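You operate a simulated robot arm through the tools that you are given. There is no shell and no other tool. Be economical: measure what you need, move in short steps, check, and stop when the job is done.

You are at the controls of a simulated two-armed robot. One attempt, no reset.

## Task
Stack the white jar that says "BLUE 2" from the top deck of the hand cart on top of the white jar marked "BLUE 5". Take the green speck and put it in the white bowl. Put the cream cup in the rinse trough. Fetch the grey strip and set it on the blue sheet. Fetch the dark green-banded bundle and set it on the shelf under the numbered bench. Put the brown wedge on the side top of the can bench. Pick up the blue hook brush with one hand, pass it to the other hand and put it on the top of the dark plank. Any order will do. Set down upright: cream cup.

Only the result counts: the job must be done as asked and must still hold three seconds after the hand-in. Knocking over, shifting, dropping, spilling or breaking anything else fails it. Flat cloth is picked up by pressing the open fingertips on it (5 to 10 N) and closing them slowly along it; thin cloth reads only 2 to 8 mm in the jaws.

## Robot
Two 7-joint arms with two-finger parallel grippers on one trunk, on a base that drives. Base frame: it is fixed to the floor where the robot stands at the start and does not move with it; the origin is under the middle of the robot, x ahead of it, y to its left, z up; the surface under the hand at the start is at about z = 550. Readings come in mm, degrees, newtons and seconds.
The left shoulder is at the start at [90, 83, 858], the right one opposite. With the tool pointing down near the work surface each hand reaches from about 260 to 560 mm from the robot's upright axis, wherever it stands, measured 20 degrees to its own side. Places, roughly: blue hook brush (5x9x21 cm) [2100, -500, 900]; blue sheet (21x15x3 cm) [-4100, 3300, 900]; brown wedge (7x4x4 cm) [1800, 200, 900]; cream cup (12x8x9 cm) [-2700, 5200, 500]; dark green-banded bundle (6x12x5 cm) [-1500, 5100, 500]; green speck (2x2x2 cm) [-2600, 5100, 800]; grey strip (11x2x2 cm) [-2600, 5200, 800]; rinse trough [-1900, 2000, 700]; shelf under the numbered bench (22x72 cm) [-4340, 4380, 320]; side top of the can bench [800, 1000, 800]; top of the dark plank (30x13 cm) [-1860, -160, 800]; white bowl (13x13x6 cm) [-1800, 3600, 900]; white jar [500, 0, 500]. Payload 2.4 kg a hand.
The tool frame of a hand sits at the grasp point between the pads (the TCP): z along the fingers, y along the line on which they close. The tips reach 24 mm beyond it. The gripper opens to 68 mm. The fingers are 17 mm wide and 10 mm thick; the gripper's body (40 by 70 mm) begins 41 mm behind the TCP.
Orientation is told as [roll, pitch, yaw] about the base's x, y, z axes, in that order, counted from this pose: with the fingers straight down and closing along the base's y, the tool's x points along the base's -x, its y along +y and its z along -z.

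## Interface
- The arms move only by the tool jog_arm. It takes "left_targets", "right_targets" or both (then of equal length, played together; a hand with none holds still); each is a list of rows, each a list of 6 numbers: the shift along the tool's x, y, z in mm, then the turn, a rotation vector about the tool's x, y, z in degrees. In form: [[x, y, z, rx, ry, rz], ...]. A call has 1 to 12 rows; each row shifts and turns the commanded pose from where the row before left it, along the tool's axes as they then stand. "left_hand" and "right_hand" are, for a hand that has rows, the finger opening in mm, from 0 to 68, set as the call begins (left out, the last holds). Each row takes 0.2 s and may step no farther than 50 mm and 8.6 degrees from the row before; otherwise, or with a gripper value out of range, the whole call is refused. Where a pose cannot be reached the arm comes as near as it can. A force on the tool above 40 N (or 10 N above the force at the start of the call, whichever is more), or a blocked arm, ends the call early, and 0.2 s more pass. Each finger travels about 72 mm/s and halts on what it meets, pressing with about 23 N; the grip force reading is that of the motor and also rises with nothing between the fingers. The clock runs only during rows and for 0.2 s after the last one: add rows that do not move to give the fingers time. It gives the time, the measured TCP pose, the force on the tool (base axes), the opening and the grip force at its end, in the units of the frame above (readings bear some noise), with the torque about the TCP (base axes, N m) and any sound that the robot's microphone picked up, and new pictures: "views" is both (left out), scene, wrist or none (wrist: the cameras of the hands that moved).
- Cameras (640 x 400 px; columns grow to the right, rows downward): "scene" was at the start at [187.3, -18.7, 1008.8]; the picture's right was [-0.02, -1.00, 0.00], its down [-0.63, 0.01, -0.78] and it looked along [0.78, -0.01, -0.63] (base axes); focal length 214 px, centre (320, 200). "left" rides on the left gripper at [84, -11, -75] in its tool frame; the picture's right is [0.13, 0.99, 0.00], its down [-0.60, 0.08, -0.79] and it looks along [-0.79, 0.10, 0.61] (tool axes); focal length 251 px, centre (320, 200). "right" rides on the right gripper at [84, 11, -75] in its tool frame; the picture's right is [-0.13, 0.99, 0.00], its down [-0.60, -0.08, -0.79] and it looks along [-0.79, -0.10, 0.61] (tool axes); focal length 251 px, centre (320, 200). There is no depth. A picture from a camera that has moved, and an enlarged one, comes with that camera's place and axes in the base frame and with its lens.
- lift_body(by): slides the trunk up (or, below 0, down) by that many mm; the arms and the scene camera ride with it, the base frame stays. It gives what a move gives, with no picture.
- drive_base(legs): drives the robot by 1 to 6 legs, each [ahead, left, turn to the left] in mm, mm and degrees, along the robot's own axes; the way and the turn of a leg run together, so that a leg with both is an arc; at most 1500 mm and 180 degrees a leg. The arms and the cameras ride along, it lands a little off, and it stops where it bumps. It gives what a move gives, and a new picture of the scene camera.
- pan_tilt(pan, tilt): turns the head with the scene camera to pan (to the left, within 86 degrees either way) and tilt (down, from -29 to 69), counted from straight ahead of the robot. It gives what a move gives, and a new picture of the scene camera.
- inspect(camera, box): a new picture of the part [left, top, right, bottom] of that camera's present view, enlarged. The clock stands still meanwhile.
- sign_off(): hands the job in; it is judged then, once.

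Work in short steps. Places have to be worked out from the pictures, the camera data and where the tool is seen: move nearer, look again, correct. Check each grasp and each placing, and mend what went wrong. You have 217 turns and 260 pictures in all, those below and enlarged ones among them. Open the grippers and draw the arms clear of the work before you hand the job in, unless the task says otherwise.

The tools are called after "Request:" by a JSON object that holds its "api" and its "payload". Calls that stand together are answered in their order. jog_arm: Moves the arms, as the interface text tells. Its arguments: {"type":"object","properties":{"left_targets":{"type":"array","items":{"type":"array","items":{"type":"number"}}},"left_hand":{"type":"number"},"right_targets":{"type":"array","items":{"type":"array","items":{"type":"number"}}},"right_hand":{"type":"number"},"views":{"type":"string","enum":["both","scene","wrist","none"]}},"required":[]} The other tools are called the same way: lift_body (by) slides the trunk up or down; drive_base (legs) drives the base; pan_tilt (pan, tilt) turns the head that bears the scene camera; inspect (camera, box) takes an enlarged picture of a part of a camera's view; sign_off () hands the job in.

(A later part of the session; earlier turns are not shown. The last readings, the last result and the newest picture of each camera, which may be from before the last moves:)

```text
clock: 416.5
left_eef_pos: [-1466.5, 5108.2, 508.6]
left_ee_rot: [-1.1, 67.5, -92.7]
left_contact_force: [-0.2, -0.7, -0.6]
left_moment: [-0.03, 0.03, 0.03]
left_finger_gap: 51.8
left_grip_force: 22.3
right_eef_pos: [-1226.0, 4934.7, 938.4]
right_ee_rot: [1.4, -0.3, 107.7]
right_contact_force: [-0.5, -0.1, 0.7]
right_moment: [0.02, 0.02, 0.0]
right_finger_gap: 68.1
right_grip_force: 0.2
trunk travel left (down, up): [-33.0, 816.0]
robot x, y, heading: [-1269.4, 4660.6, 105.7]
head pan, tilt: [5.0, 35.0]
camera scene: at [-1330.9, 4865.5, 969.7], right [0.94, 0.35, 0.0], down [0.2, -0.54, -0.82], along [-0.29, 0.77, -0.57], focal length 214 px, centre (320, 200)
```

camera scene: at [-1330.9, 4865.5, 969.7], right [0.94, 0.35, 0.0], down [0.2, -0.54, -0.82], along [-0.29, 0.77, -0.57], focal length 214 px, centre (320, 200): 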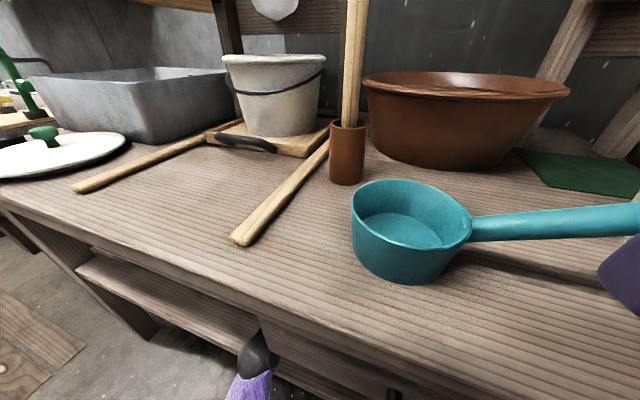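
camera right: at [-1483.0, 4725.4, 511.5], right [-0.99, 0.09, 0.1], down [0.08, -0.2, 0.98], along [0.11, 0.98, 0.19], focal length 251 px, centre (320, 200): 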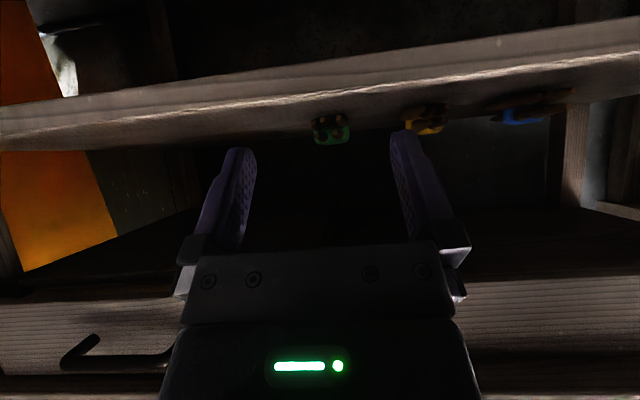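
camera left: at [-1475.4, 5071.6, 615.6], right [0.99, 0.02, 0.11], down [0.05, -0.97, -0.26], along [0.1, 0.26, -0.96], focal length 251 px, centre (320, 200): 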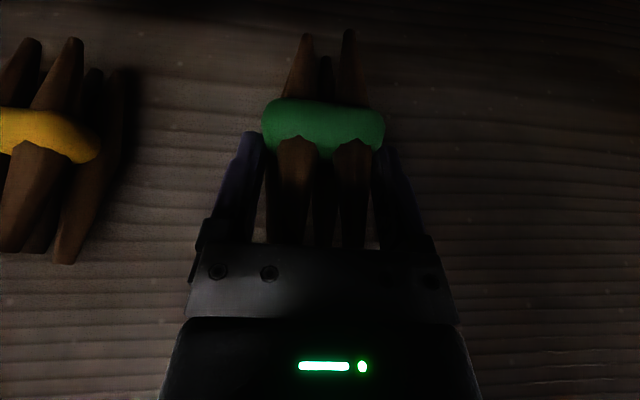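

One leg was too long; I resend it within limits.

Request:
{"api": "drive_base", "payload": {"legs": [[-330, 0, 0], [0, 0, 74.3], [1450, -120, 0], [850, -80, 0]]}}

```text
clock: 432.9
left_eef_pos: [-3971.8, 4442.6, 507.8]
left_ee_rot: [-1.1, 67.6, -17.8]
left_contact_force: [0.2, 0.6, -1.8]
left_moment: [-0.02, 0.0, 0.01]
left_finger_gap: 51.6
left_grip_force: 23.1
right_eef_pos: [-3744.0, 4629.1, 937.4]
right_ee_rot: [1.3, -0.3, -177.7]
right_contact_force: [1.3, -0.3, 0.1]
right_moment: [-0.01, -0.05, -0.02]
right_finger_gap: 68.0
right_grip_force: 0.2
trunk travel left (down, up): [-33.0, 816.0]
robot x, y, heading: [-3488.5, 4514.0, -179.1]
head pan, tilt: [5.0, 35.0]
camera scene: at [-3701.2, 4510.3, 969.7], right [-0.1, 1.0, 0.0], down [0.57, 0.06, -0.82], along [-0.81, -0.08, -0.57], focal length 214 px, centre (320, 200)
```

scene: 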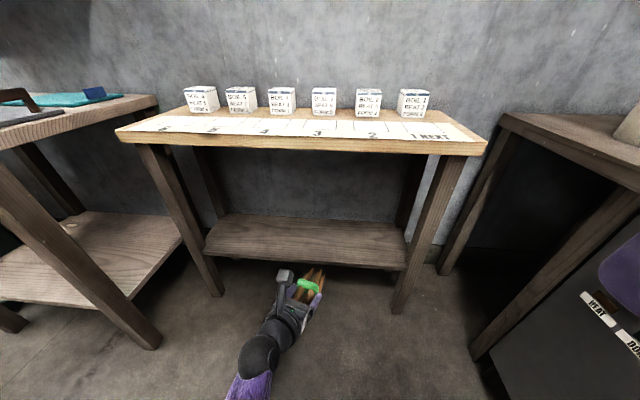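

The bench and its shelf (z ≈ 320, front edge x ≈ −4215, y 4000–4770) are right ahead. I move up and turn 18° so the bundle points straight in.

Request:
{"api": "drive_base", "payload": {"legs": [[230, -88, 0], [0, 0, 18]]}}

Request:
{"api": "lift_body", "payload": {"by": -33}}

Request:
{"api": "jog_arm", "payload": {"left_targets": [[-25, 0, 10, 0, 0, 0], [-25, 0, 10, 0, 0, 0], [-20, 0, 8, 0, 0, 0], [-20, 0, 8, 0, 0, 0], [0, 0, 0, 0, 0, 0]], "views": "none"}}

```text
clock: 435.8
left_eef_pos: [-4156.9, 4382.0, 506.2]
left_ee_rot: [-1.0, 67.6, 0.2]
left_contact_force: [1.0, -0.2, -1.6]
left_moment: [-0.01, -0.01, 0.01]
left_finger_gap: 51.6
left_grip_force: 22.8
right_eef_pos: [-3996.8, 4628.2, 938.4]
right_ee_rot: [1.4, -0.4, -159.5]
right_contact_force: [0.4, 0.3, 0.2]
right_moment: [0.03, -0.02, 0.01]
right_finger_gap: 68.1
right_grip_force: 0.1
trunk travel left (down, up): [-33.0, 816.0]
robot x, y, heading: [-3720.6, 4603.2, -161.3]
head pan, tilt: [5.0, 35.0]
camera scene: at [-3919.4, 4529.0, 969.7], right [-0.4, 0.92, 0.0], down [0.53, 0.23, -0.82], along [-0.75, -0.33, -0.57], focal length 214 px, centre (320, 200)
```

scene: 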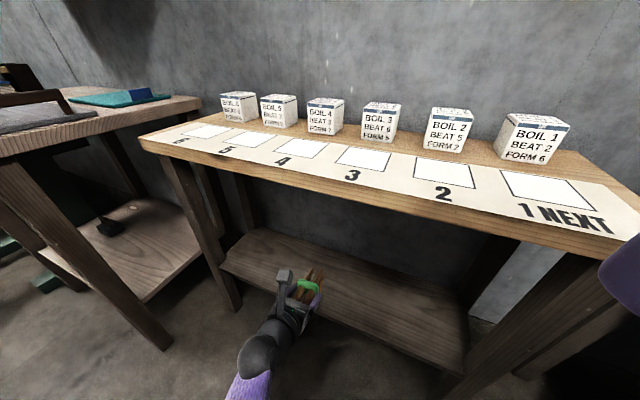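

```text
clock: 436.5
left_eef_pos: [-4154.6, 4376.6, 489.4]
left_ee_rot: [-4.0, 67.8, -2.6]
left_contact_force: [-0.1, -0.1, -0.9]
left_moment: [0.0, -0.03, -0.02]
left_finger_gap: 51.8
left_grip_force: 23.0
right_eef_pos: [-3998.6, 4626.6, 915.8]
right_ee_rot: [1.5, 0.2, -159.5]
right_contact_force: [0.1, 0.4, 0.4]
right_moment: [0.01, 0.0, 0.0]
right_finger_gap: 68.0
right_grip_force: 0.0
trunk travel left (down, up): [0.0, 849.0]
robot x, y, heading: [-3725.2, 4605.3, -161.1]
head pan, tilt: [5.0, 35.0]
```

```text
clock: 437.6
left_eef_pos: [-4173.3, 4454.7, 409.9]
left_ee_rot: [24.7, 69.0, 23.7]
left_contact_force: [0.1, 0.0, -1.3]
left_moment: [-0.04, -0.02, 0.03]
left_finger_gap: 51.5
left_grip_force: 22.7
right_eef_pos: [-3996.4, 4636.7, 907.9]
right_ee_rot: [2.0, 0.1, -159.5]
right_contact_force: [0.3, 0.6, -0.6]
right_moment: [-0.04, -0.06, -0.01]
right_finger_gap: 67.9
right_grip_force: 0.1
trunk travel left (down, up): [0.0, 849.0]
robot x, y, heading: [-3718.1, 4603.1, -161.5]
head pan, tilt: [5.0, 35.0]
stopped in row 5 (left hand): the arm was blocked; the commanded pose is now the measured one
```

The left arm met something while low (probably its elbow on the robot's own base). I raise the trunk a little and look down at it.

Request:
{"api": "lift_body", "payload": {"by": 45}}

Request:
{"api": "pan_tilt", "payload": {"pan": 30, "tilt": 60}}

```text
clock: 438.5
left_eef_pos: [-4175.1, 4446.5, 440.6]
left_ee_rot: [24.3, 68.0, 23.5]
left_contact_force: [0.0, -0.6, -0.1]
left_moment: [-0.05, -0.03, -0.04]
left_finger_gap: 51.9
left_grip_force: 23.3
right_eef_pos: [-4006.1, 4625.8, 943.1]
right_ee_rot: [1.5, 1.3, -159.5]
right_contact_force: [-0.3, 0.0, 0.9]
right_moment: [-0.01, 0.0, 0.0]
right_finger_gap: 68.0
right_grip_force: 0.1
trunk travel left (down, up): [-45.0, 804.0]
robot x, y, heading: [-3719.4, 4603.8, -161.2]
head pan, tilt: [5.0, 35.0]
```

```text
clock: 439.4
left_eef_pos: [-4173.9, 4446.9, 441.2]
left_ee_rot: [24.5, 68.2, 23.5]
left_contact_force: [0.2, -0.1, -1.7]
left_moment: [0.02, -0.05, -0.02]
left_finger_gap: 51.7
left_grip_force: 23.4
right_eef_pos: [-4006.2, 4626.4, 943.5]
right_ee_rot: [1.5, 1.1, -159.6]
right_contact_force: [0.3, -0.4, -0.9]
right_moment: [0.01, 0.02, 0.01]
right_finger_gap: 68.1
right_grip_force: 0.0
trunk travel left (down, up): [-45.0, 804.0]
robot x, y, heading: [-3715.7, 4606.9, -161.4]
head pan, tilt: [30.0, 60.0]
camera scene: at [-3878.6, 4515.9, 948.0], right [-0.75, 0.66, 0.0], down [0.57, 0.65, -0.5], along [-0.33, -0.38, -0.87], focal length 214 px, centre (320, 200)
```

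scene: 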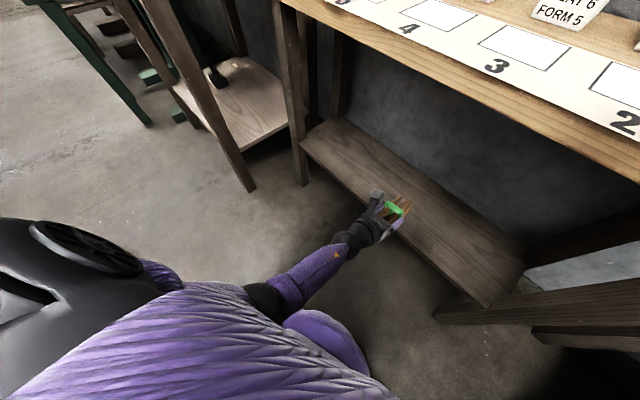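

The left forearm rests near my own base; I need to reach further out. I extend the hand forward, leveling its small roll.

Request:
{"api": "jog_arm", "payload": {"left_targets": [[-2.3, -18.3, 26, 0, 0, 0], [-2.3, -18.3, 26, 0, 0, 0], [-2.3, -18.3, 26, 0, 0, 0], [0, 0, 0, 0, 0, 4.5], [0, 0, 0, 0, 0, 4.5], [0, 0, 0, 0, 0, 0]], "views": "none"}}

```text
clock: 440.8
left_eef_pos: [-4222.9, 4412.0, 423.7]
left_ee_rot: [1.0, 70.3, -1.6]
left_contact_force: [-1.0, 0.5, -1.1]
left_moment: [-0.01, -0.05, 0.01]
left_finger_gap: 52.0
left_grip_force: 23.2
left hand out of reach, approached as far as the arm can: row 2, 3
right_eef_pos: [-4006.1, 4626.4, 944.3]
right_ee_rot: [1.5, 1.2, -159.6]
right_contact_force: [-0.1, -0.1, -0.3]
right_moment: [-0.01, 0.0, -0.01]
right_finger_gap: 68.1
right_grip_force: 0.0
trunk travel left (down, up): [-45.0, 804.0]
robot x, y, heading: [-3720.2, 4603.5, -161.1]
head pan, tilt: [30.0, 60.0]
```

Now I lower the trunk again with the arm extended.

Request:
{"api": "lift_body", "payload": {"by": -45}}

Request:
{"api": "jog_arm", "payload": {"left_targets": [[-10, 0, 0, 0, 0, 0], [-10, 0, 0, 0, 0, 0], [0, 0, 0, 0, 0, 0]], "views": "none"}}

```text
clock: 441.6
left_eef_pos: [-4223.4, 4411.4, 378.9]
left_ee_rot: [0.9, 70.2, -1.4]
left_contact_force: [0.4, -0.4, -1.2]
left_moment: [0.02, -0.02, 0.01]
left_finger_gap: 51.7
left_grip_force: 22.6
right_eef_pos: [-4005.0, 4626.7, 900.1]
right_ee_rot: [1.5, 1.1, -159.5]
right_contact_force: [0.7, -0.1, 0.4]
right_moment: [0.02, 0.02, 0.0]
right_finger_gap: 68.2
right_grip_force: 0.0
trunk travel left (down, up): [0.0, 849.0]
robot x, y, heading: [-3720.9, 4600.9, -161.2]
head pan, tilt: [30.0, 60.0]
```

```text
clock: 442.4
left_eef_pos: [-4215.7, 4412.2, 359.5]
left_ee_rot: [1.2, 70.2, -1.3]
left_contact_force: [0.0, 0.0, -1.3]
left_moment: [-0.01, -0.01, 0.02]
left_finger_gap: 51.7
left_grip_force: 23.3
right_eef_pos: [-4005.5, 4626.8, 899.8]
right_ee_rot: [1.5, 1.2, -159.4]
right_contact_force: [0.1, 0.1, -0.3]
right_moment: [-0.02, 0.0, 0.0]
right_finger_gap: 68.1
right_grip_force: 0.0
trunk travel left (down, up): [0.0, 849.0]
robot x, y, heading: [-3721.5, 4604.4, -161.3]
head pan, tilt: [30.0, 60.0]
```

Request:
{"api": "inspect", "payload": {"camera": "left", "box": [0, 0, 640, 400]}}

Request:
{"api": "inspect", "payload": {"camera": "scene", "box": [290, 120, 530, 300]}}

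```text
1.00 times, centred on (320, 200) of left (not enlarged: the box is as wide or as high as the picture)
camera zoom: at [-4172.7, 4398.8, 465.3], right [0.0, 0.99, 0.13], down [0.95, 0.04, -0.3], along [-0.3, 0.12, -0.95], focal length 251 px, centre (320, 200)
```

zoom: 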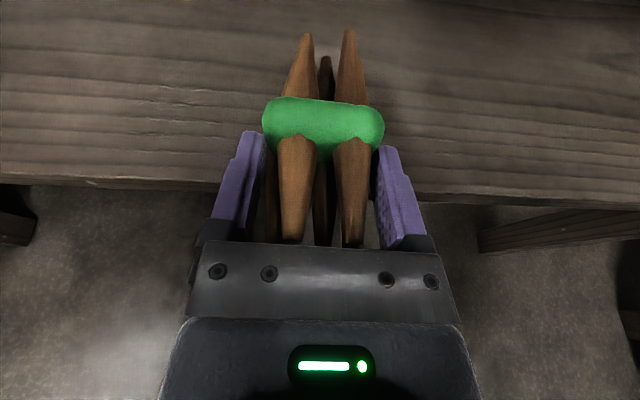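

```text
2.22 times, centred on (410, 210) of scene
camera zoom: at [-3894.7, 4510.4, 900.6], right [-0.75, 0.66, 0.0], down [0.57, 0.65, -0.5], along [-0.33, -0.38, -0.87], focal length 477 px, centre (120, 178)
```

zoom: 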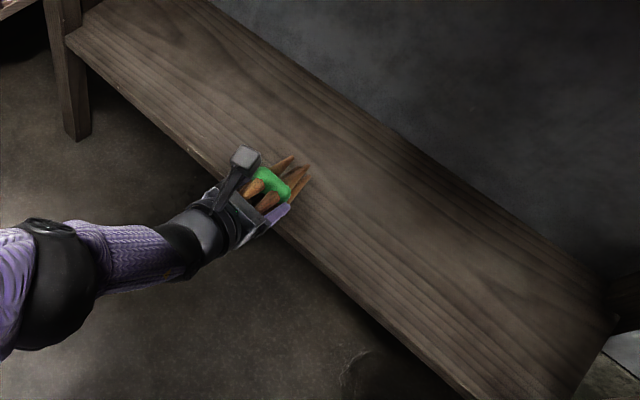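

The front of the bundle is above the shelf with room. I drive 85 mm straight in (−x).

Request:
{"api": "drive_base", "payload": {"legs": [[80, -27, 0]]}}

Request:
{"api": "jog_arm", "payload": {"left_targets": [[-4, 0, 0, 0, 0, 0], [-4, 0, 0, 0, 0, 0], [0, 0, 0, 0, 0, 0]], "views": "none"}}

```text
clock: 443.5
left_eef_pos: [-4300.6, 4412.2, 359.4]
left_ee_rot: [1.0, 70.3, -1.2]
left_contact_force: [-0.1, 0.2, -2.4]
left_moment: [0.02, -0.02, -0.02]
left_finger_gap: 51.8
left_grip_force: 23.0
right_eef_pos: [-4091.3, 4625.9, 900.1]
right_ee_rot: [1.6, 1.2, -159.5]
right_contact_force: [0.3, -0.8, -0.1]
right_moment: [-0.01, 0.0, 0.01]
right_finger_gap: 68.0
right_grip_force: 0.1
trunk travel left (down, up): [0.0, 849.0]
robot x, y, heading: [-3804.5, 4606.5, -161.1]
head pan, tilt: [30.0, 60.0]
camera scene: at [-3979.6, 4510.4, 900.6], right [-0.75, 0.66, 0.0], down [0.57, 0.65, -0.5], along [-0.33, -0.38, -0.87], focal length 214 px, centre (320, 200)
```

scene: 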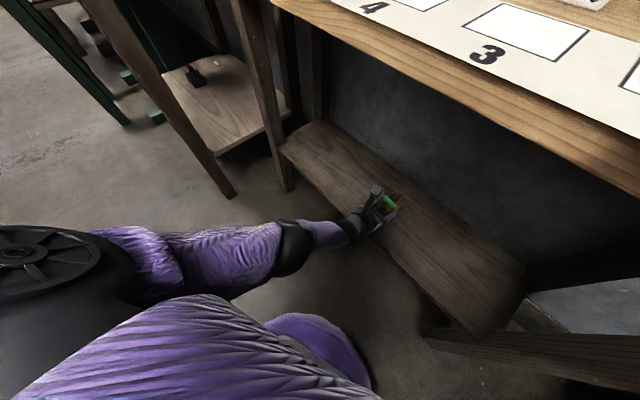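

```text
clock: 444.3
left_eef_pos: [-4299.0, 4411.4, 356.9]
left_ee_rot: [1.1, 70.3, -1.2]
left_contact_force: [0.4, -0.2, -1.1]
left_moment: [-0.03, -0.03, -0.03]
left_finger_gap: 51.6
left_grip_force: 22.9
left hand out of reach, approached as far as the arm can: row 2
right_eef_pos: [-4091.0, 4625.5, 898.9]
right_ee_rot: [1.5, 1.1, -159.5]
right_contact_force: [0.4, 0.7, -0.1]
right_moment: [0.03, -0.02, 0.0]
right_finger_gap: 68.3
right_grip_force: 0.1
trunk travel left (down, up): [0.0, 849.0]
robot x, y, heading: [-3804.4, 4600.1, -161.3]
head pan, tilt: [30.0, 60.0]
```

About 10 mm still to go; I try easing down while drawing slightly back.

Request:
{"api": "jog_arm", "payload": {"left_targets": [[-6, 0, -4, 0, 0, 0], [-6, 0, -4, 0, 0, 0], [-3, 0, -3, 0, 0, 0], [0, 0, 0, 0, 0, 0]], "views": "wrist"}}

```text
clock: 445.3
left_eef_pos: [-4284.4, 4412.0, 349.4]
left_ee_rot: [1.0, 70.3, -1.4]
left_contact_force: [-3.2, 0.0, 7.4]
left_moment: [-0.27, -0.24, -0.06]
left_finger_gap: 51.4
left_grip_force: 22.9
right_eef_pos: [-4090.9, 4626.1, 899.1]
right_ee_rot: [1.5, 1.0, -159.5]
right_contact_force: [0.4, -0.3, -0.3]
right_moment: [0.03, 0.02, -0.03]
right_finger_gap: 68.2
right_grip_force: 0.1
trunk travel left (down, up): [0.0, 849.0]
robot x, y, heading: [-3806.0, 4600.2, -160.9]
head pan, tilt: [30.0, 60.0]
camera left: at [-4241.3, 4398.1, 454.8], right [0.0, 0.99, 0.13], down [0.95, 0.04, -0.3], along [-0.3, 0.12, -0.94], focal length 251 px, centre (320, 200)
```

left: 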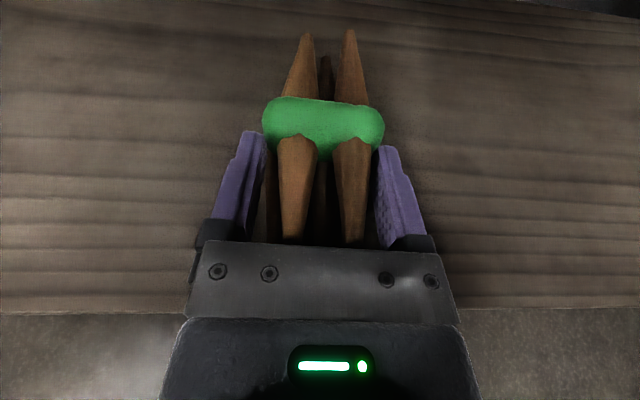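

The bundle touches the shelf (7 N). I open and slide the hand back and out.

Request:
{"api": "jog_arm", "payload": {"left_targets": [[0, 0, 0, 0, 0, 0], [0, 0, 0, 0, 0, 0], [0, 0, 0, 0, 0, 0], [4, 0, -20, 0, 0, 0], [4, 0, -30, 0, 0, 0], [0, 0, 0, 0, 0, 0]], "left_hand": 68, "views": "none"}}

Request:
{"api": "drive_base", "payload": {"legs": [[-260, 0, 0]]}}

Request:
{"api": "inspect", "payload": {"camera": "scene", "box": [290, 60, 530, 240]}}

```text
clock: 446.7
left_eef_pos: [-4241.6, 4409.1, 372.1]
left_ee_rot: [1.2, 70.2, -1.3]
left_contact_force: [0.1, -0.1, 0.0]
left_moment: [-0.02, 0.0, 0.0]
left_finger_gap: 68.0
left_grip_force: 0.1
right_eef_pos: [-4091.6, 4625.1, 899.0]
right_ee_rot: [1.5, 1.1, -159.5]
right_contact_force: [0.3, -0.6, 0.3]
right_moment: [0.0, -0.01, -0.01]
right_finger_gap: 67.8
right_grip_force: 0.2
trunk travel left (down, up): [0.0, 849.0]
robot x, y, heading: [-3807.0, 4601.9, -161.2]
head pan, tilt: [30.0, 60.0]
```

```text
clock: 448.6
left_eef_pos: [-3994.9, 4491.5, 372.0]
left_ee_rot: [1.1, 70.2, -1.1]
left_contact_force: [0.4, 0.0, 0.7]
left_moment: [0.02, 0.0, 0.02]
left_finger_gap: 67.6
left_grip_force: 0.0
right_eef_pos: [-3845.2, 4709.1, 899.4]
right_ee_rot: [1.5, 1.2, -159.3]
right_contact_force: [-0.4, -0.7, -0.3]
right_moment: [0.03, -0.03, 0.01]
right_finger_gap: 68.1
right_grip_force: 0.0
trunk travel left (down, up): [0.0, 849.0]
robot x, y, heading: [-3555.4, 4687.5, -161.3]
head pan, tilt: [30.0, 60.0]
camera scene: at [-3733.0, 4594.0, 900.6], right [-0.75, 0.66, 0.0], down [0.57, 0.65, -0.5], along [-0.33, -0.38, -0.87], focal length 214 px, centre (320, 200)
```

scene: 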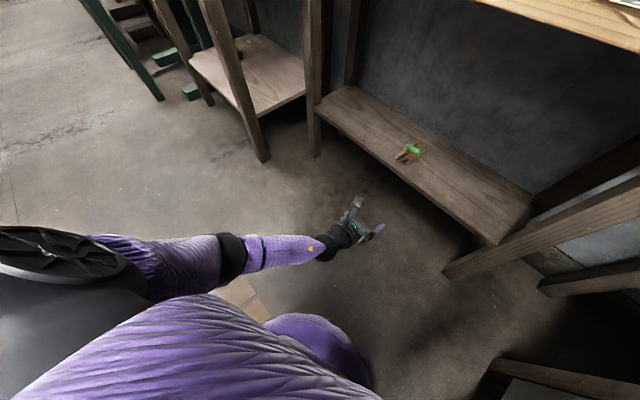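

```text
2.22 times, centred on (410, 150) of scene
camera zoom: at [-3733.0, 4594.0, 900.6], right [-0.75, 0.66, 0.0], down [0.57, 0.65, -0.5], along [-0.33, -0.38, -0.87], focal length 477 px, centre (120, 311)
```

zoom: 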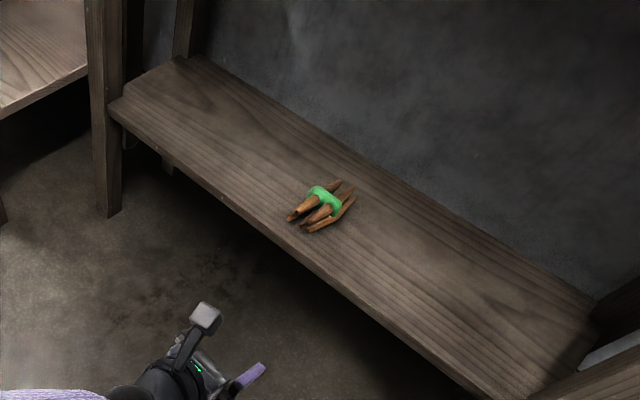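

The bundle lies on the shelf under the numbered bench. Now the grey strip: I raise the trunk, fold the left hand back to pointing down, and drive to the small table.

Request:
{"api": "lift_body", "payload": {"by": 320}}

Request:
{"api": "jog_arm", "payload": {"left_targets": [[20, 0, -20, 0, -8.5, 0], [20, 0, -20, 0, -8.5, 0], [20, 0, -20, 0, -8.5, 0], [20, 0, -20, 0, -8.5, 0], [15, 0, -20, 0, -8.5, 0], [0, 0, -30, 0, -8.5, 0], [0, 0, -30, 0, -8.5, 0], [0, 0, -40, 0, -8, 0], [0, 0, -40, 0, 0, 0], [0, 0, -30, 0, 0, 0], [0, 0, 0, 0, 0, 0]], "views": "none"}}

Request:
{"api": "drive_base", "payload": {"legs": [[-764, 456, 0], [0, 0, -108.7]]}}

```text
clock: 451.8
left_eef_pos: [-3995.1, 4490.9, 691.8]
left_ee_rot: [1.1, 70.2, -1.2]
left_contact_force: [-0.4, -0.2, -0.4]
left_moment: [0.0, 0.0, 0.02]
left_finger_gap: 67.9
left_grip_force: 0.0
right_eef_pos: [-3845.2, 4710.3, 1218.8]
right_ee_rot: [1.5, 1.2, -159.3]
right_contact_force: [0.6, 0.1, -0.1]
right_moment: [-0.01, 0.01, -0.02]
right_finger_gap: 67.7
right_grip_force: 0.0
trunk travel left (down, up): [-320.0, 529.0]
robot x, y, heading: [-3561.5, 4686.3, -161.1]
head pan, tilt: [30.0, 60.0]
```

```text
clock: 454.2
left_eef_pos: [-3916.1, 4487.9, 962.2]
left_ee_rot: [-0.2, 9.9, 1.1]
left_contact_force: [-0.3, -0.3, 0.7]
left_moment: [-0.03, 0.01, -0.01]
left_finger_gap: 67.9
left_grip_force: 0.0
left hand out of reach, approached as far as the arm can: row 1, 2
right_eef_pos: [-3843.2, 4709.5, 1218.7]
right_ee_rot: [1.5, 1.1, -159.2]
right_contact_force: [-0.2, 0.9, 0.5]
right_moment: [0.04, -0.03, 0.0]
right_finger_gap: 68.0
right_grip_force: 0.0
trunk travel left (down, up): [-320.0, 529.0]
robot x, y, heading: [-3560.6, 4687.3, -161.0]
head pan, tilt: [30.0, 60.0]
```

```text
clock: 463.4
left_eef_pos: [-2763.8, 4906.1, 961.9]
left_ee_rot: [-0.3, 9.9, -107.8]
left_contact_force: [-0.3, 0.3, -0.1]
left_moment: [0.0, -0.02, 0.0]
left_finger_gap: 68.0
left_grip_force: 0.1
right_eef_pos: [-2578.4, 4767.4, 1219.0]
right_ee_rot: [1.4, 1.1, 91.7]
right_contact_force: [-0.5, -0.4, -0.1]
right_moment: [0.01, 0.02, -0.01]
right_finger_gap: 68.1
right_grip_force: 0.1
trunk travel left (down, up): [-320.0, 529.0]
robot x, y, heading: [-2688.2, 4504.7, 90.2]
head pan, tilt: [30.0, 60.0]
camera scene: at [-2722.0, 4607.3, 1229.9], right [0.87, 0.5, 0.0], down [0.43, -0.75, -0.5], along [-0.25, 0.43, -0.87], focal length 214 px, centre (320, 200)
```

scene: 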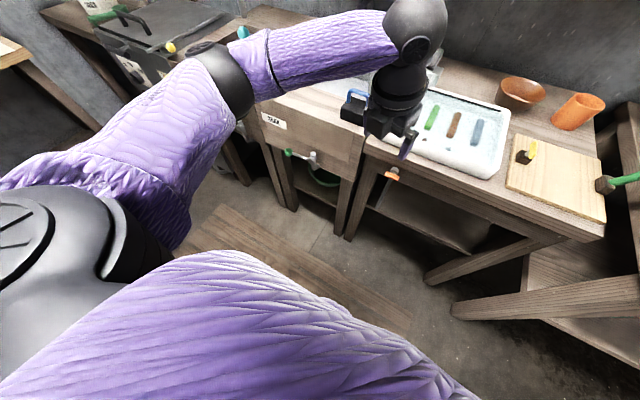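

I retract the left hand, drive 265 mm closer, and bring the right hand over the strip.

Request:
{"api": "jog_arm", "payload": {"left_targets": [[-40, 0, -25, 0, 0, 0], [-40, 0, -25, 0, 0, 0], [-20, 0, -25, 0, 0, 0], [0, 0, 0, 0, 0, 0]], "right_targets": [[-30, 0, 0, 0, 0, 0], [0, 0, 0, 0, 0, 0], [0, 0, 0, 0, 0, 0], [0, 0, 0, 0, 0, 0]], "views": "none"}}

Request:
{"api": "drive_base", "payload": {"legs": [[265, 0, 0]]}}

Request:
{"api": "jog_arm", "payload": {"right_targets": [[-30, 0, 40, 0, 0, 0], [-30, 0, 40, 0, 0, 0], [-30, 0, 40, 0, 0, 0], [-25, 0, 40, 0, 0, 0], [-20, 0, 45, 0, 0, 0], [0, 0, 45, 0, 0, 0], [0, 0, 40, 0, 0, 0], [0, 0, 0, 0, 0, 0]], "right_hand": 44, "views": "wrist"}}

```text
clock: 464.4
left_eef_pos: [-2797.0, 4800.1, 1017.9]
left_ee_rot: [-0.3, 9.8, -107.8]
left_contact_force: [0.4, -0.3, -0.5]
left_moment: [0.03, 0.03, -0.03]
left_finger_gap: 67.8
left_grip_force: 0.2
right_eef_pos: [-2578.0, 4796.5, 1218.2]
right_ee_rot: [1.5, 1.1, 91.8]
right_contact_force: [0.3, 0.7, 0.1]
right_moment: [0.01, 0.01, -0.02]
right_finger_gap: 68.0
right_grip_force: 0.0
trunk travel left (down, up): [-320.0, 529.0]
robot x, y, heading: [-2689.4, 4503.2, 90.0]
head pan, tilt: [30.0, 60.0]
```

```text
clock: 466.3
left_eef_pos: [-2797.6, 5065.9, 1017.7]
left_ee_rot: [-0.2, 9.9, -107.6]
left_contact_force: [-0.7, -0.2, 0.0]
left_moment: [0.03, -0.03, 0.0]
left_finger_gap: 68.1
left_grip_force: 0.1
right_eef_pos: [-2579.0, 5063.0, 1219.3]
right_ee_rot: [1.6, 1.2, 91.8]
right_contact_force: [0.1, 0.4, -0.3]
right_moment: [0.0, 0.01, -0.01]
right_finger_gap: 67.8
right_grip_force: 0.1
trunk travel left (down, up): [-320.0, 529.0]
robot x, y, heading: [-2687.9, 4769.3, 89.9]
head pan, tilt: [30.0, 60.0]
camera scene: at [-2722.2, 4873.7, 1229.9], right [0.87, 0.5, 0.0], down [0.43, -0.75, -0.5], along [-0.25, 0.43, -0.87], focal length 214 px, centre (320, 200)
```

scene: 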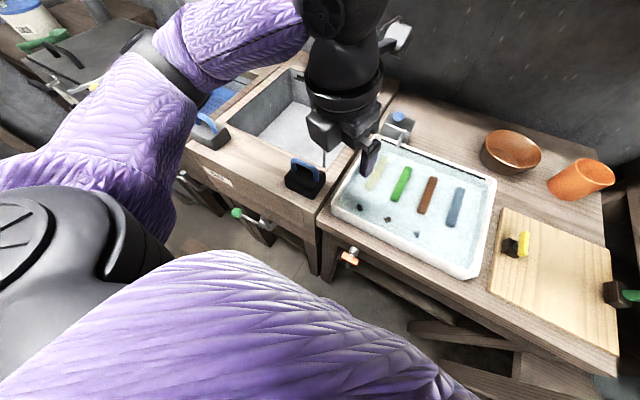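

```text
clock: 468.1
left_eef_pos: [-2795.8, 5066.9, 1017.5]
left_ee_rot: [-0.3, 9.7, -107.7]
left_contact_force: [-0.4, -0.4, -0.1]
left_moment: [0.0, -0.01, -0.02]
left_finger_gap: 68.0
left_grip_force: 0.0
right_eef_pos: [-2589.7, 5191.1, 925.8]
right_ee_rot: [1.5, 1.2, 91.8]
right_contact_force: [0.7, 0.6, -0.2]
right_moment: [0.0, 0.01, -0.01]
right_finger_gap: 43.9
right_grip_force: 0.0
trunk travel left (down, up): [-320.0, 529.0]
robot x, y, heading: [-2692.0, 4767.9, 90.1]
head pan, tilt: [30.0, 60.0]
camera right: at [-2596.1, 5110.4, 1003.2], right [-0.99, 0.1, 0.02], down [0.08, 0.62, 0.78], along [0.06, 0.78, -0.63], focal length 251 px, centre (320, 200)
```

right: 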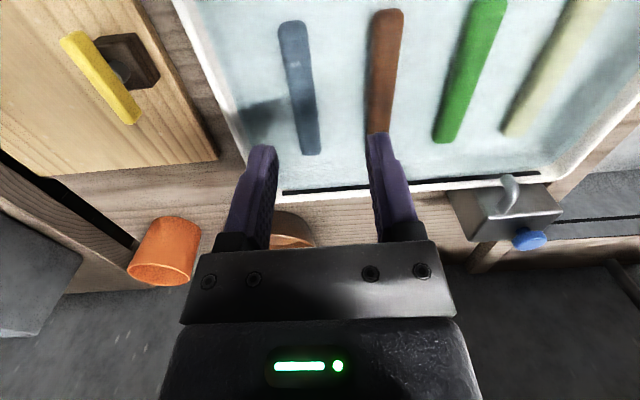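

The strip lies along y at x ≈ −2578, centre y ≈ 5205. I descend over it.

Request:
{"api": "jog_arm", "payload": {"right_targets": [[-7, -6, 30, 0, 0, 0], [-7, -5.4, 30, 0, 0, 0], [0, 0, 22, 0, 0, 0], [0, 0, 0, 0, 0, 0]], "views": "wrist"}}

```text
clock: 469.1
left_eef_pos: [-2797.8, 5067.2, 1016.8]
left_ee_rot: [-0.3, 9.8, -107.8]
left_contact_force: [-0.6, 0.6, 0.8]
left_moment: [0.03, -0.04, -0.01]
left_finger_gap: 68.0
left_grip_force: 0.0
right_eef_pos: [-2582.1, 5205.1, 843.5]
right_ee_rot: [1.6, 1.1, 91.7]
right_contact_force: [0.1, -0.4, 0.2]
right_moment: [-0.03, -0.03, -0.05]
right_finger_gap: 44.1
right_grip_force: 0.2
trunk travel left (down, up): [-320.0, 529.0]
robot x, y, heading: [-2693.9, 4771.8, 89.9]
head pan, tilt: [30.0, 60.0]
camera right: at [-2587.8, 5123.2, 920.4], right [-0.99, 0.1, 0.02], down [0.08, 0.62, 0.78], along [0.06, 0.78, -0.63], focal length 251 px, centre (320, 200)
```

right: 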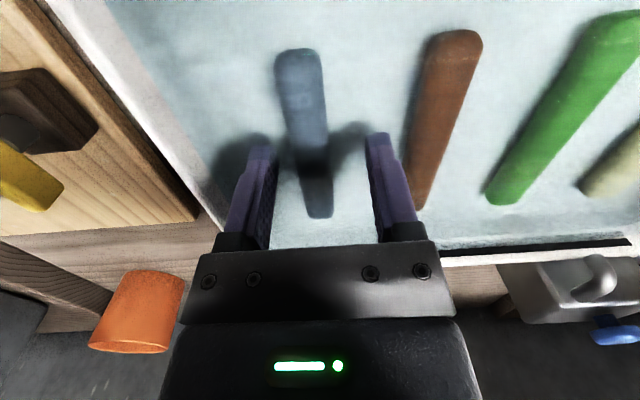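

Request:
{"api": "jog_arm", "payload": {"right_targets": [[0, -3, 5, 0, 0, 0], [0, 0, 5, 0, 0, 0], [0, 0, 0, 0, 0, 0]], "views": "none"}}

Request:
{"api": "jog_arm", "payload": {"right_targets": [[0, 0, 0, 0, 0, 0], [0, 0, 0, 0, 0, 0], [0, 0, 0, 0, 0, 0], [0, 0, -35, 0, 0, 0], [0, 0, -45, 0, 0, 0], [0, 0, 0, 0, 0, 0]], "right_hand": 4, "views": "wrist"}}

```text
clock: 469.9
left_eef_pos: [-2797.3, 5067.0, 1017.9]
left_ee_rot: [-0.3, 9.8, -107.7]
left_contact_force: [-0.2, -0.5, 0.3]
left_moment: [-0.01, 0.02, -0.02]
left_finger_gap: 68.0
left_grip_force: 0.1
right_eef_pos: [-2578.8, 5204.3, 834.1]
right_ee_rot: [1.5, 1.1, 91.8]
right_contact_force: [-0.3, -0.5, 0.6]
right_moment: [-0.01, -0.01, 0.0]
right_finger_gap: 43.9
right_grip_force: 0.1
trunk travel left (down, up): [-320.0, 529.0]
robot x, y, heading: [-2692.3, 4765.4, 90.0]
head pan, tilt: [30.0, 60.0]
```

```text
clock: 471.3
left_eef_pos: [-2797.0, 5067.6, 1016.7]
left_ee_rot: [-0.3, 9.8, -107.7]
left_contact_force: [0.4, 0.3, 0.2]
left_moment: [0.01, -0.02, 0.01]
left_finger_gap: 68.3
left_grip_force: 0.1
right_eef_pos: [-2575.9, 5206.1, 915.1]
right_ee_rot: [1.5, 1.2, 91.8]
right_contact_force: [-0.2, 0.4, 0.1]
right_moment: [-0.01, 0.01, 0.01]
right_finger_gap: 18.8
right_grip_force: 23.0
trunk travel left (down, up): [-320.0, 529.0]
robot x, y, heading: [-2691.4, 4768.1, 90.0]
head pan, tilt: [30.0, 60.0]
camera right: at [-2582.7, 5124.5, 991.4], right [-0.99, 0.1, 0.02], down [0.08, 0.62, 0.78], along [0.06, 0.78, -0.63], focal length 251 px, centre (320, 200)
```

right: 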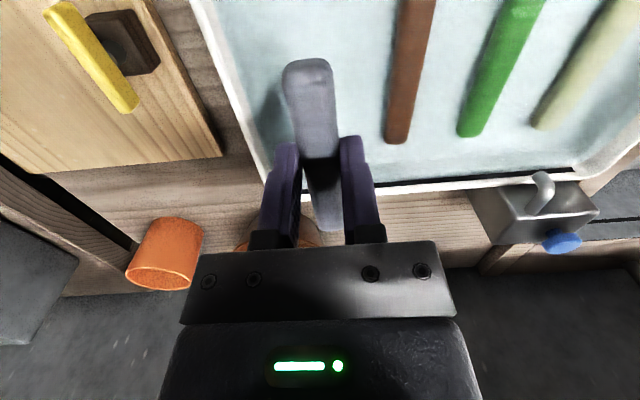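

Strip held (18.8 mm). I raise it and drive toward the blue sheet on the west side, then look.

Request:
{"api": "jog_arm", "payload": {"right_targets": [[20, 0, -40, 0, 0, 0], [20, 0, -40, 0, 0, 0], [20, 0, -40, 0, 0, 0], [0, 0, 0, 0, 0, 0]], "views": "none"}}

Request:
{"api": "drive_base", "payload": {"legs": [[-330, 0, 0], [0, 0, 90], [720, 0, 0], [0, 1000, 0]]}}

Request:
{"api": "pan_tilt", "payload": {"pan": 0, "tilt": 35}}

```text
clock: 472.3
left_eef_pos: [-2796.7, 5065.5, 1016.4]
left_ee_rot: [-0.3, 9.9, -107.7]
left_contact_force: [0.2, -0.8, -0.5]
left_moment: [-0.02, -0.01, 0.01]
left_finger_gap: 67.9
left_grip_force: 0.0
right_eef_pos: [-2572.9, 5148.9, 1034.8]
right_ee_rot: [1.5, 1.0, 91.7]
right_contact_force: [0.3, -0.1, -0.5]
right_moment: [0.01, -0.02, -0.01]
right_finger_gap: 18.8
right_grip_force: 23.4
trunk travel left (down, up): [-320.0, 529.0]
robot x, y, heading: [-2688.8, 4768.2, 90.0]
head pan, tilt: [30.0, 60.0]
```

```text
clock: 486.6
left_eef_pos: [-3683.7, 3311.0, 1016.7]
left_ee_rot: [-0.3, 9.8, -16.4]
left_contact_force: [-0.1, -0.5, -0.1]
left_moment: [-0.02, -0.01, 0.01]
left_finger_gap: 67.7
left_grip_force: 0.0
right_eef_pos: [-3769.7, 3533.0, 1033.5]
right_ee_rot: [1.5, 1.1, -176.7]
right_contact_force: [0.1, 0.3, 0.1]
right_moment: [0.0, 0.0, 0.0]
right_finger_gap: 18.6
right_grip_force: 22.9
trunk travel left (down, up): [-320.0, 529.0]
robot x, y, heading: [-3387.3, 3421.5, -178.5]
head pan, tilt: [30.0, 60.0]
camera scene: at [-3488.5, 3389.9, 1229.9], right [-0.52, 0.85, 0.0], down [0.74, 0.45, -0.5], along [-0.43, -0.26, -0.87], focal length 214 px, centre (320, 200)
```

scene: 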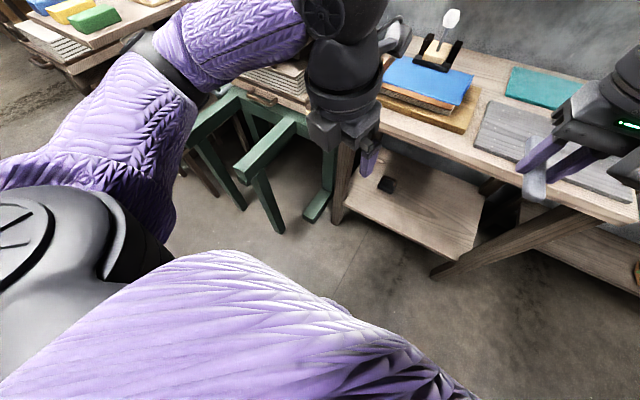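

```text
clock: 487.6
left_eef_pos: [-3683.1, 3310.0, 1017.7]
left_ee_rot: [-0.3, 9.7, -16.5]
left_contact_force: [0.4, -0.5, 0.5]
left_moment: [-0.02, -0.01, 0.01]
left_finger_gap: 68.1
left_grip_force: 0.0
right_eef_pos: [-3770.4, 3533.2, 1034.6]
right_ee_rot: [1.4, 1.2, -176.8]
right_contact_force: [-0.1, 0.4, -0.6]
right_moment: [0.0, 0.0, -0.02]
right_finger_gap: 18.6
right_grip_force: 22.9
trunk travel left (down, up): [-320.0, 529.0]
robot x, y, heading: [-3389.7, 3425.2, -178.3]
head pan, tilt: [0.0, 35.0]
camera scene: at [-3519.7, 3422.5, 1264.1], right [-0.03, 1.0, 0.0], down [0.57, 0.01, -0.82], along [-0.82, -0.02, -0.57], focal length 214 px, centre (320, 200)
```

scene: 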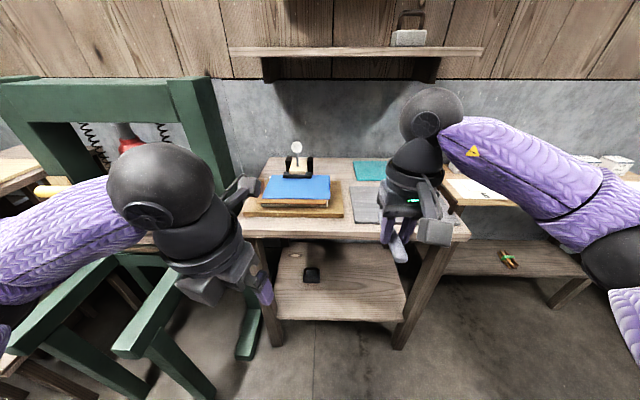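

The blue sheet is on the stack at about [-4125, 3335]. I drive closer (aligned with it) and bring the right hand above it.

Request:
{"api": "drive_base", "payload": {"legs": [[0, 95, -1.7], [235, 0, 0]]}}

Request:
{"api": "jog_arm", "payload": {"right_targets": [[-25, 25, 0, 0, 0, 0], [-25, 25, 0, 0, 0, 0], [-20, 25, 0, 0, 0, 0], [-10, 15, 0, 0, 0, 0], [0, 0, 0, 0, 0, 0]], "views": "wrist"}}

```text
clock: 490.1
left_eef_pos: [-3920.7, 3225.1, 1017.5]
left_ee_rot: [-0.3, 9.7, -18.0]
left_contact_force: [-0.2, 0.1, 0.3]
left_moment: [0.05, 0.02, 0.01]
left_finger_gap: 67.8
left_grip_force: 0.1
right_eef_pos: [-4001.0, 3448.7, 1034.2]
right_ee_rot: [1.5, 1.3, -178.4]
right_contact_force: [0.1, -0.4, 0.5]
right_moment: [-0.04, -0.03, 0.02]
right_finger_gap: 18.5
right_grip_force: 22.9
trunk travel left (down, up): [-320.0, 529.0]
robot x, y, heading: [-3625.0, 3330.8, 179.6]
head pan, tilt: [0.0, 35.0]
camera scene: at [-3755.0, 3332.1, 1264.2], right [0.0, 1.0, 0.0], down [0.57, 0.0, -0.82], along [-0.82, 0.0, -0.57], focal length 214 px, centre (320, 200)
```

scene: 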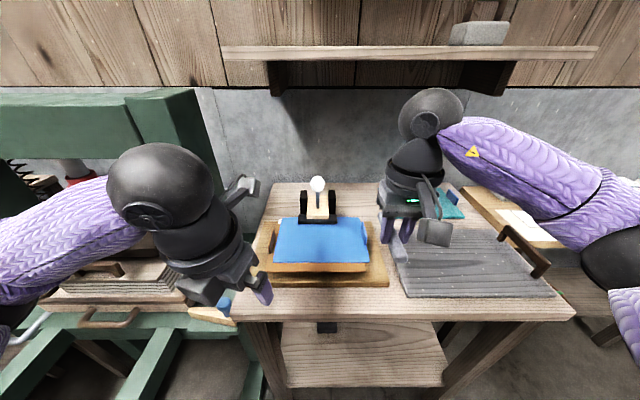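

```text
clock: 491.3
left_eef_pos: [-3919.7, 3225.5, 1018.5]
left_ee_rot: [-0.3, 9.8, -17.9]
left_contact_force: [0.4, -0.4, 0.1]
left_moment: [0.03, -0.01, 0.02]
left_finger_gap: 67.9
left_grip_force: 0.0
right_eef_pos: [-4078.9, 3357.5, 1035.7]
right_ee_rot: [1.5, 1.1, -178.3]
right_contact_force: [-0.5, -0.9, 0.0]
right_moment: [-0.02, -0.02, 0.01]
right_finger_gap: 18.7
right_grip_force: 23.2
trunk travel left (down, up): [-320.0, 529.0]
robot x, y, heading: [-3622.4, 3334.1, 179.8]
head pan, tilt: [0.0, 35.0]
camera right: at [-3995.7, 3352.2, 1112.9], right [-0.1, -0.99, 0.02], down [-0.62, 0.08, 0.78], along [-0.78, 0.07, -0.63], focal length 251 px, centre (320, 200)
```

right: 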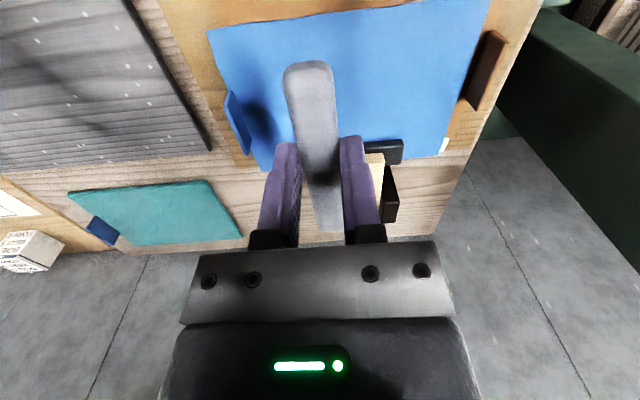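

The hand is nearly centred over the sheet ([-4082, 3333]); the stamp stands beyond its far edge. I shift 22 mm and descend, then look.

Request:
{"api": "jog_arm", "payload": {"right_targets": [[-3, 22, 15, 0, 0, 0], [0, 0, 25, 0, 0, 0], [0, 0, 15, 0, 0, 0], [0, 0, 0, 0, 0, 0]], "views": "both"}}

```text
clock: 492.3
left_eef_pos: [-3921.6, 3224.9, 1017.9]
left_ee_rot: [-0.3, 9.8, -18.0]
left_contact_force: [0.4, -0.2, -0.2]
left_moment: [-0.01, 0.01, 0.0]
left_finger_gap: 67.8
left_grip_force: 0.1
right_eef_pos: [-4079.7, 3333.7, 980.5]
right_ee_rot: [1.5, 1.2, -178.5]
right_contact_force: [-0.5, -0.1, -0.8]
right_moment: [-0.01, -0.01, 0.0]
right_finger_gap: 18.5
right_grip_force: 23.1
trunk travel left (down, up): [-320.0, 529.0]
robot x, y, heading: [-3623.8, 3331.4, 179.7]
head pan, tilt: [0.0, 35.0]
camera scene: at [-3754.7, 3332.0, 1264.2], right [0.0, 1.0, 0.0], down [0.57, 0.0, -0.82], along [-0.82, 0.0, -0.57], focal length 214 px, centre (320, 200)
camera right: at [-3997.0, 3328.9, 1057.5], right [-0.1, -0.99, 0.02], down [-0.62, 0.08, 0.78], along [-0.78, 0.07, -0.63], focal length 251 px, centre (320, 200)
```

scene: 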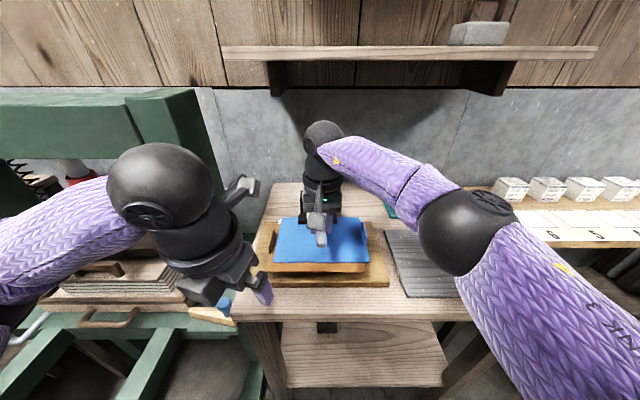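
right: 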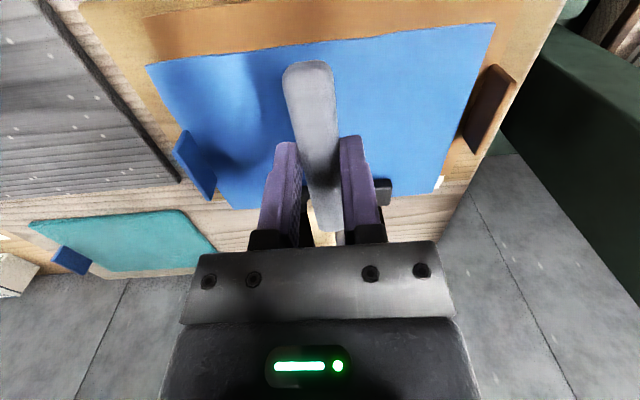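

Refined: the sheet's top is at z ≈ 885, x −4207…−4059. I move 40 mm further in and descend to just above it.

Request:
{"api": "jog_arm", "payload": {"right_targets": [[-20, 0, 5, 0, 0, 0], [-20, 0, 10, 0, 0, 0], [0, 0, 20, 0, 0, 0], [0, 0, 12, 0, 0, 0], [0, 0, 0, 0, 0, 0]], "views": "both"}}

```text
clock: 493.5
left_eef_pos: [-3919.9, 3223.9, 1018.3]
left_ee_rot: [-0.3, 9.8, -18.1]
left_contact_force: [-0.9, 0.4, 0.7]
left_moment: [0.03, -0.04, -0.03]
left_finger_gap: 68.1
left_grip_force: 0.1
right_eef_pos: [-4100.1, 3337.2, 938.7]
right_ee_rot: [1.4, 1.0, -178.4]
right_contact_force: [-1.7, 0.5, 9.4]
right_moment: [0.08, 0.7, -0.01]
right_finger_gap: 18.6
right_grip_force: 22.9
right hand out of reach, approached as far as the arm can: row 2
trunk travel left (down, up): [-320.0, 529.0]
robot x, y, heading: [-3624.4, 3329.7, 180.1]
head pan, tilt: [0.0, 35.0]
camera scene: at [-3754.1, 3332.0, 1264.4], right [0.0, 1.0, 0.0], down [0.57, 0.0, -0.82], along [-0.82, 0.0, -0.57], focal length 214 px, centre (320, 200)
camera right: at [-4017.3, 3332.3, 1014.4], right [-0.1, -0.99, 0.02], down [-0.62, 0.08, 0.78], along [-0.78, 0.07, -0.63], focal length 251 px, centre (320, 200)
```

scene: 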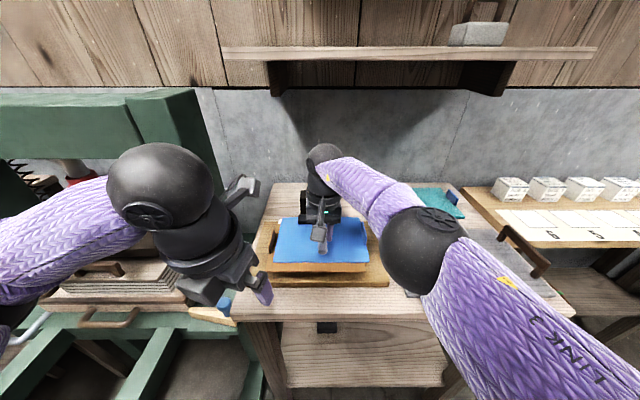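
right: 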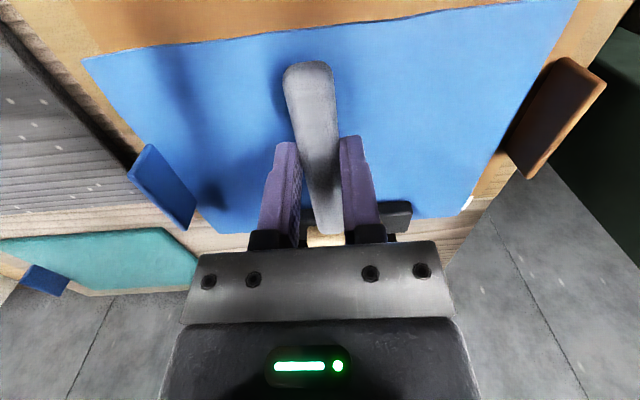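

The strip's far end met the stamp that overhangs the sheet. I lift, and turn the strip 90° so it lies along the sheet's long side, in front of the stamp.

Request:
{"api": "jog_arm", "payload": {"right_targets": [[10, 0, -40, 0, 0, 0], [0, 0, -20, 0, 0, 8.5], [0, 0, 0, 0, 0, 8.5], [0, 0, 0, 0, 0, 8.5], [0, 0, 0, 0, 0, 8.5], [0, 0, 0, 0, 0, 8.5], [0, 0, 0, 0, 0, 8.5], [0, 0, 0, 0, 0, 8.5], [0, 0, 0, 0, 0, 8.5], [0, 0, 0, 0, 0, 8.5], [0, 0, 0, 0, 0, 8.5], [0, 0, 0, 0, 0, 5]], "views": "both"}}

Request:
{"api": "inspect", "payload": {"camera": "scene", "box": [230, 140, 410, 290]}}

```text
clock: 496.1
left_eef_pos: [-3920.5, 3224.4, 1017.6]
left_ee_rot: [-0.3, 9.8, -17.9]
left_contact_force: [-0.2, -0.4, 0.6]
left_moment: [0.01, -0.03, 0.03]
left_finger_gap: 67.9
left_grip_force: 0.0
right_eef_pos: [-4092.5, 3338.8, 998.3]
right_ee_rot: [-1.1, 1.5, 91.4]
right_contact_force: [-0.4, 0.7, 0.0]
right_moment: [0.02, 0.03, -0.01]
right_finger_gap: 18.7
right_grip_force: 22.9
trunk travel left (down, up): [-320.0, 529.0]
robot x, y, heading: [-3620.5, 3332.4, 180.0]
head pan, tilt: [0.0, 35.0]
camera scene: at [-3754.7, 3332.0, 1264.2], right [0.0, 1.0, 0.0], down [0.57, 0.0, -0.82], along [-0.82, 0.0, -0.57], focal length 214 px, centre (320, 200)
camera right: at [-4102.4, 3258.4, 1074.4], right [-0.99, 0.1, -0.02], down [0.05, 0.63, 0.78], along [0.1, 0.77, -0.63], focal length 251 px, centre (320, 200)
```

scene: 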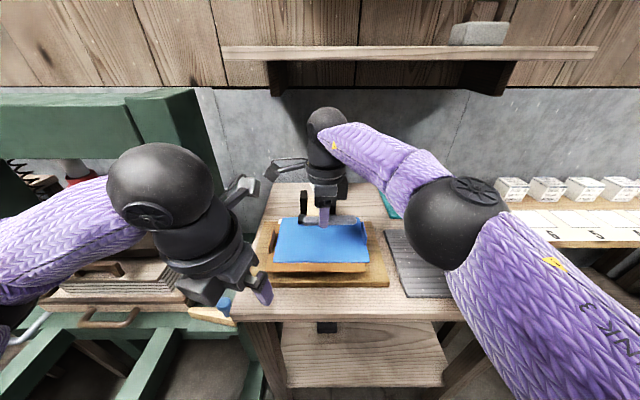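
right: 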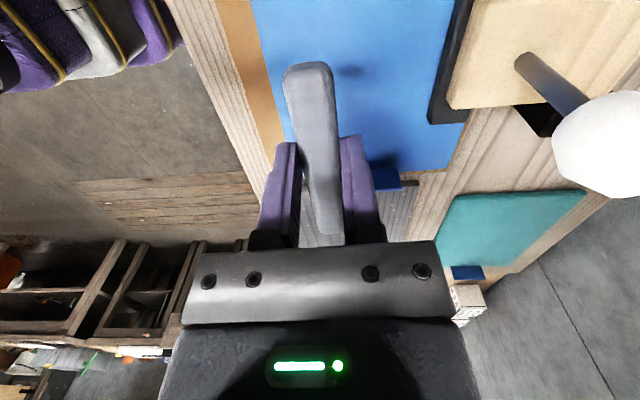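

```text
2.67 times, centred on (320, 215) of scene
camera zoom: at [-3754.7, 3332.0, 1264.2], right [0.0, 1.0, 0.0], down [0.57, 0.0, -0.82], along [-0.82, 0.0, -0.57], focal length 572 px, centre (320, 160)
```

zoom: 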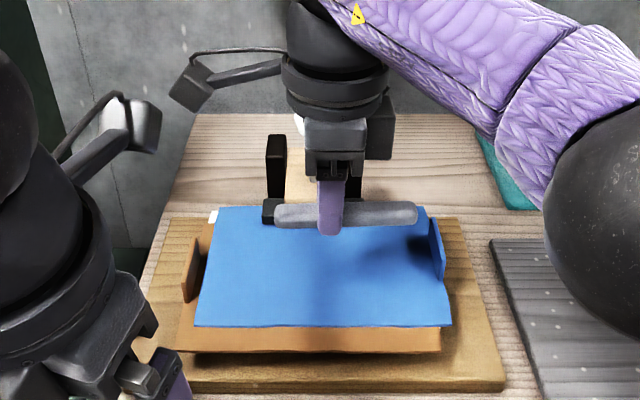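

Clear view: the strip now fits between the near edge and the stamp. I shift 18 mm toward the sheet's middle and descend.

Request:
{"api": "jog_arm", "payload": {"right_targets": [[0, 18, 20, 0, 0, 0], [0, 0, 30, 0, 0, 0], [0, 0, 20, 0, 0, 0], [0, 0, 5, 0, 0, 0], [0, 0, 5, 0, 0, 0], [0, 0, 0, 0, 0, 0]], "views": "wrist"}}

```text
clock: 497.5
left_eef_pos: [-3918.4, 3223.9, 1018.5]
left_ee_rot: [-0.3, 9.9, -18.0]
left_contact_force: [0.2, 0.8, 0.3]
left_moment: [-0.03, 0.0, 0.01]
left_finger_gap: 67.9
left_grip_force: 0.1
right_eef_pos: [-4098.9, 3339.1, 918.9]
right_ee_rot: [-0.9, 1.5, 91.5]
right_contact_force: [-4.8, 0.8, 34.8]
right_moment: [0.04, 0.3, -0.02]
right_finger_gap: 18.8
right_grip_force: 22.8
right hand out of reach, approached as far as the arm can: row 1
trunk travel left (down, up): [-320.0, 529.0]
robot x, y, heading: [-3622.7, 3329.8, 179.7]
head pan, tilt: [0.0, 35.0]
camera right: at [-4109.1, 3259.0, 995.8], right [-0.99, 0.1, -0.02], down [0.05, 0.63, 0.78], along [0.09, 0.77, -0.63], focal length 251 px, centre (320, 200)
```

right: 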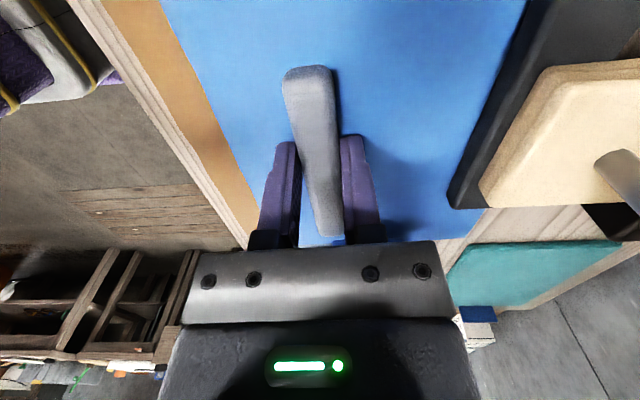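

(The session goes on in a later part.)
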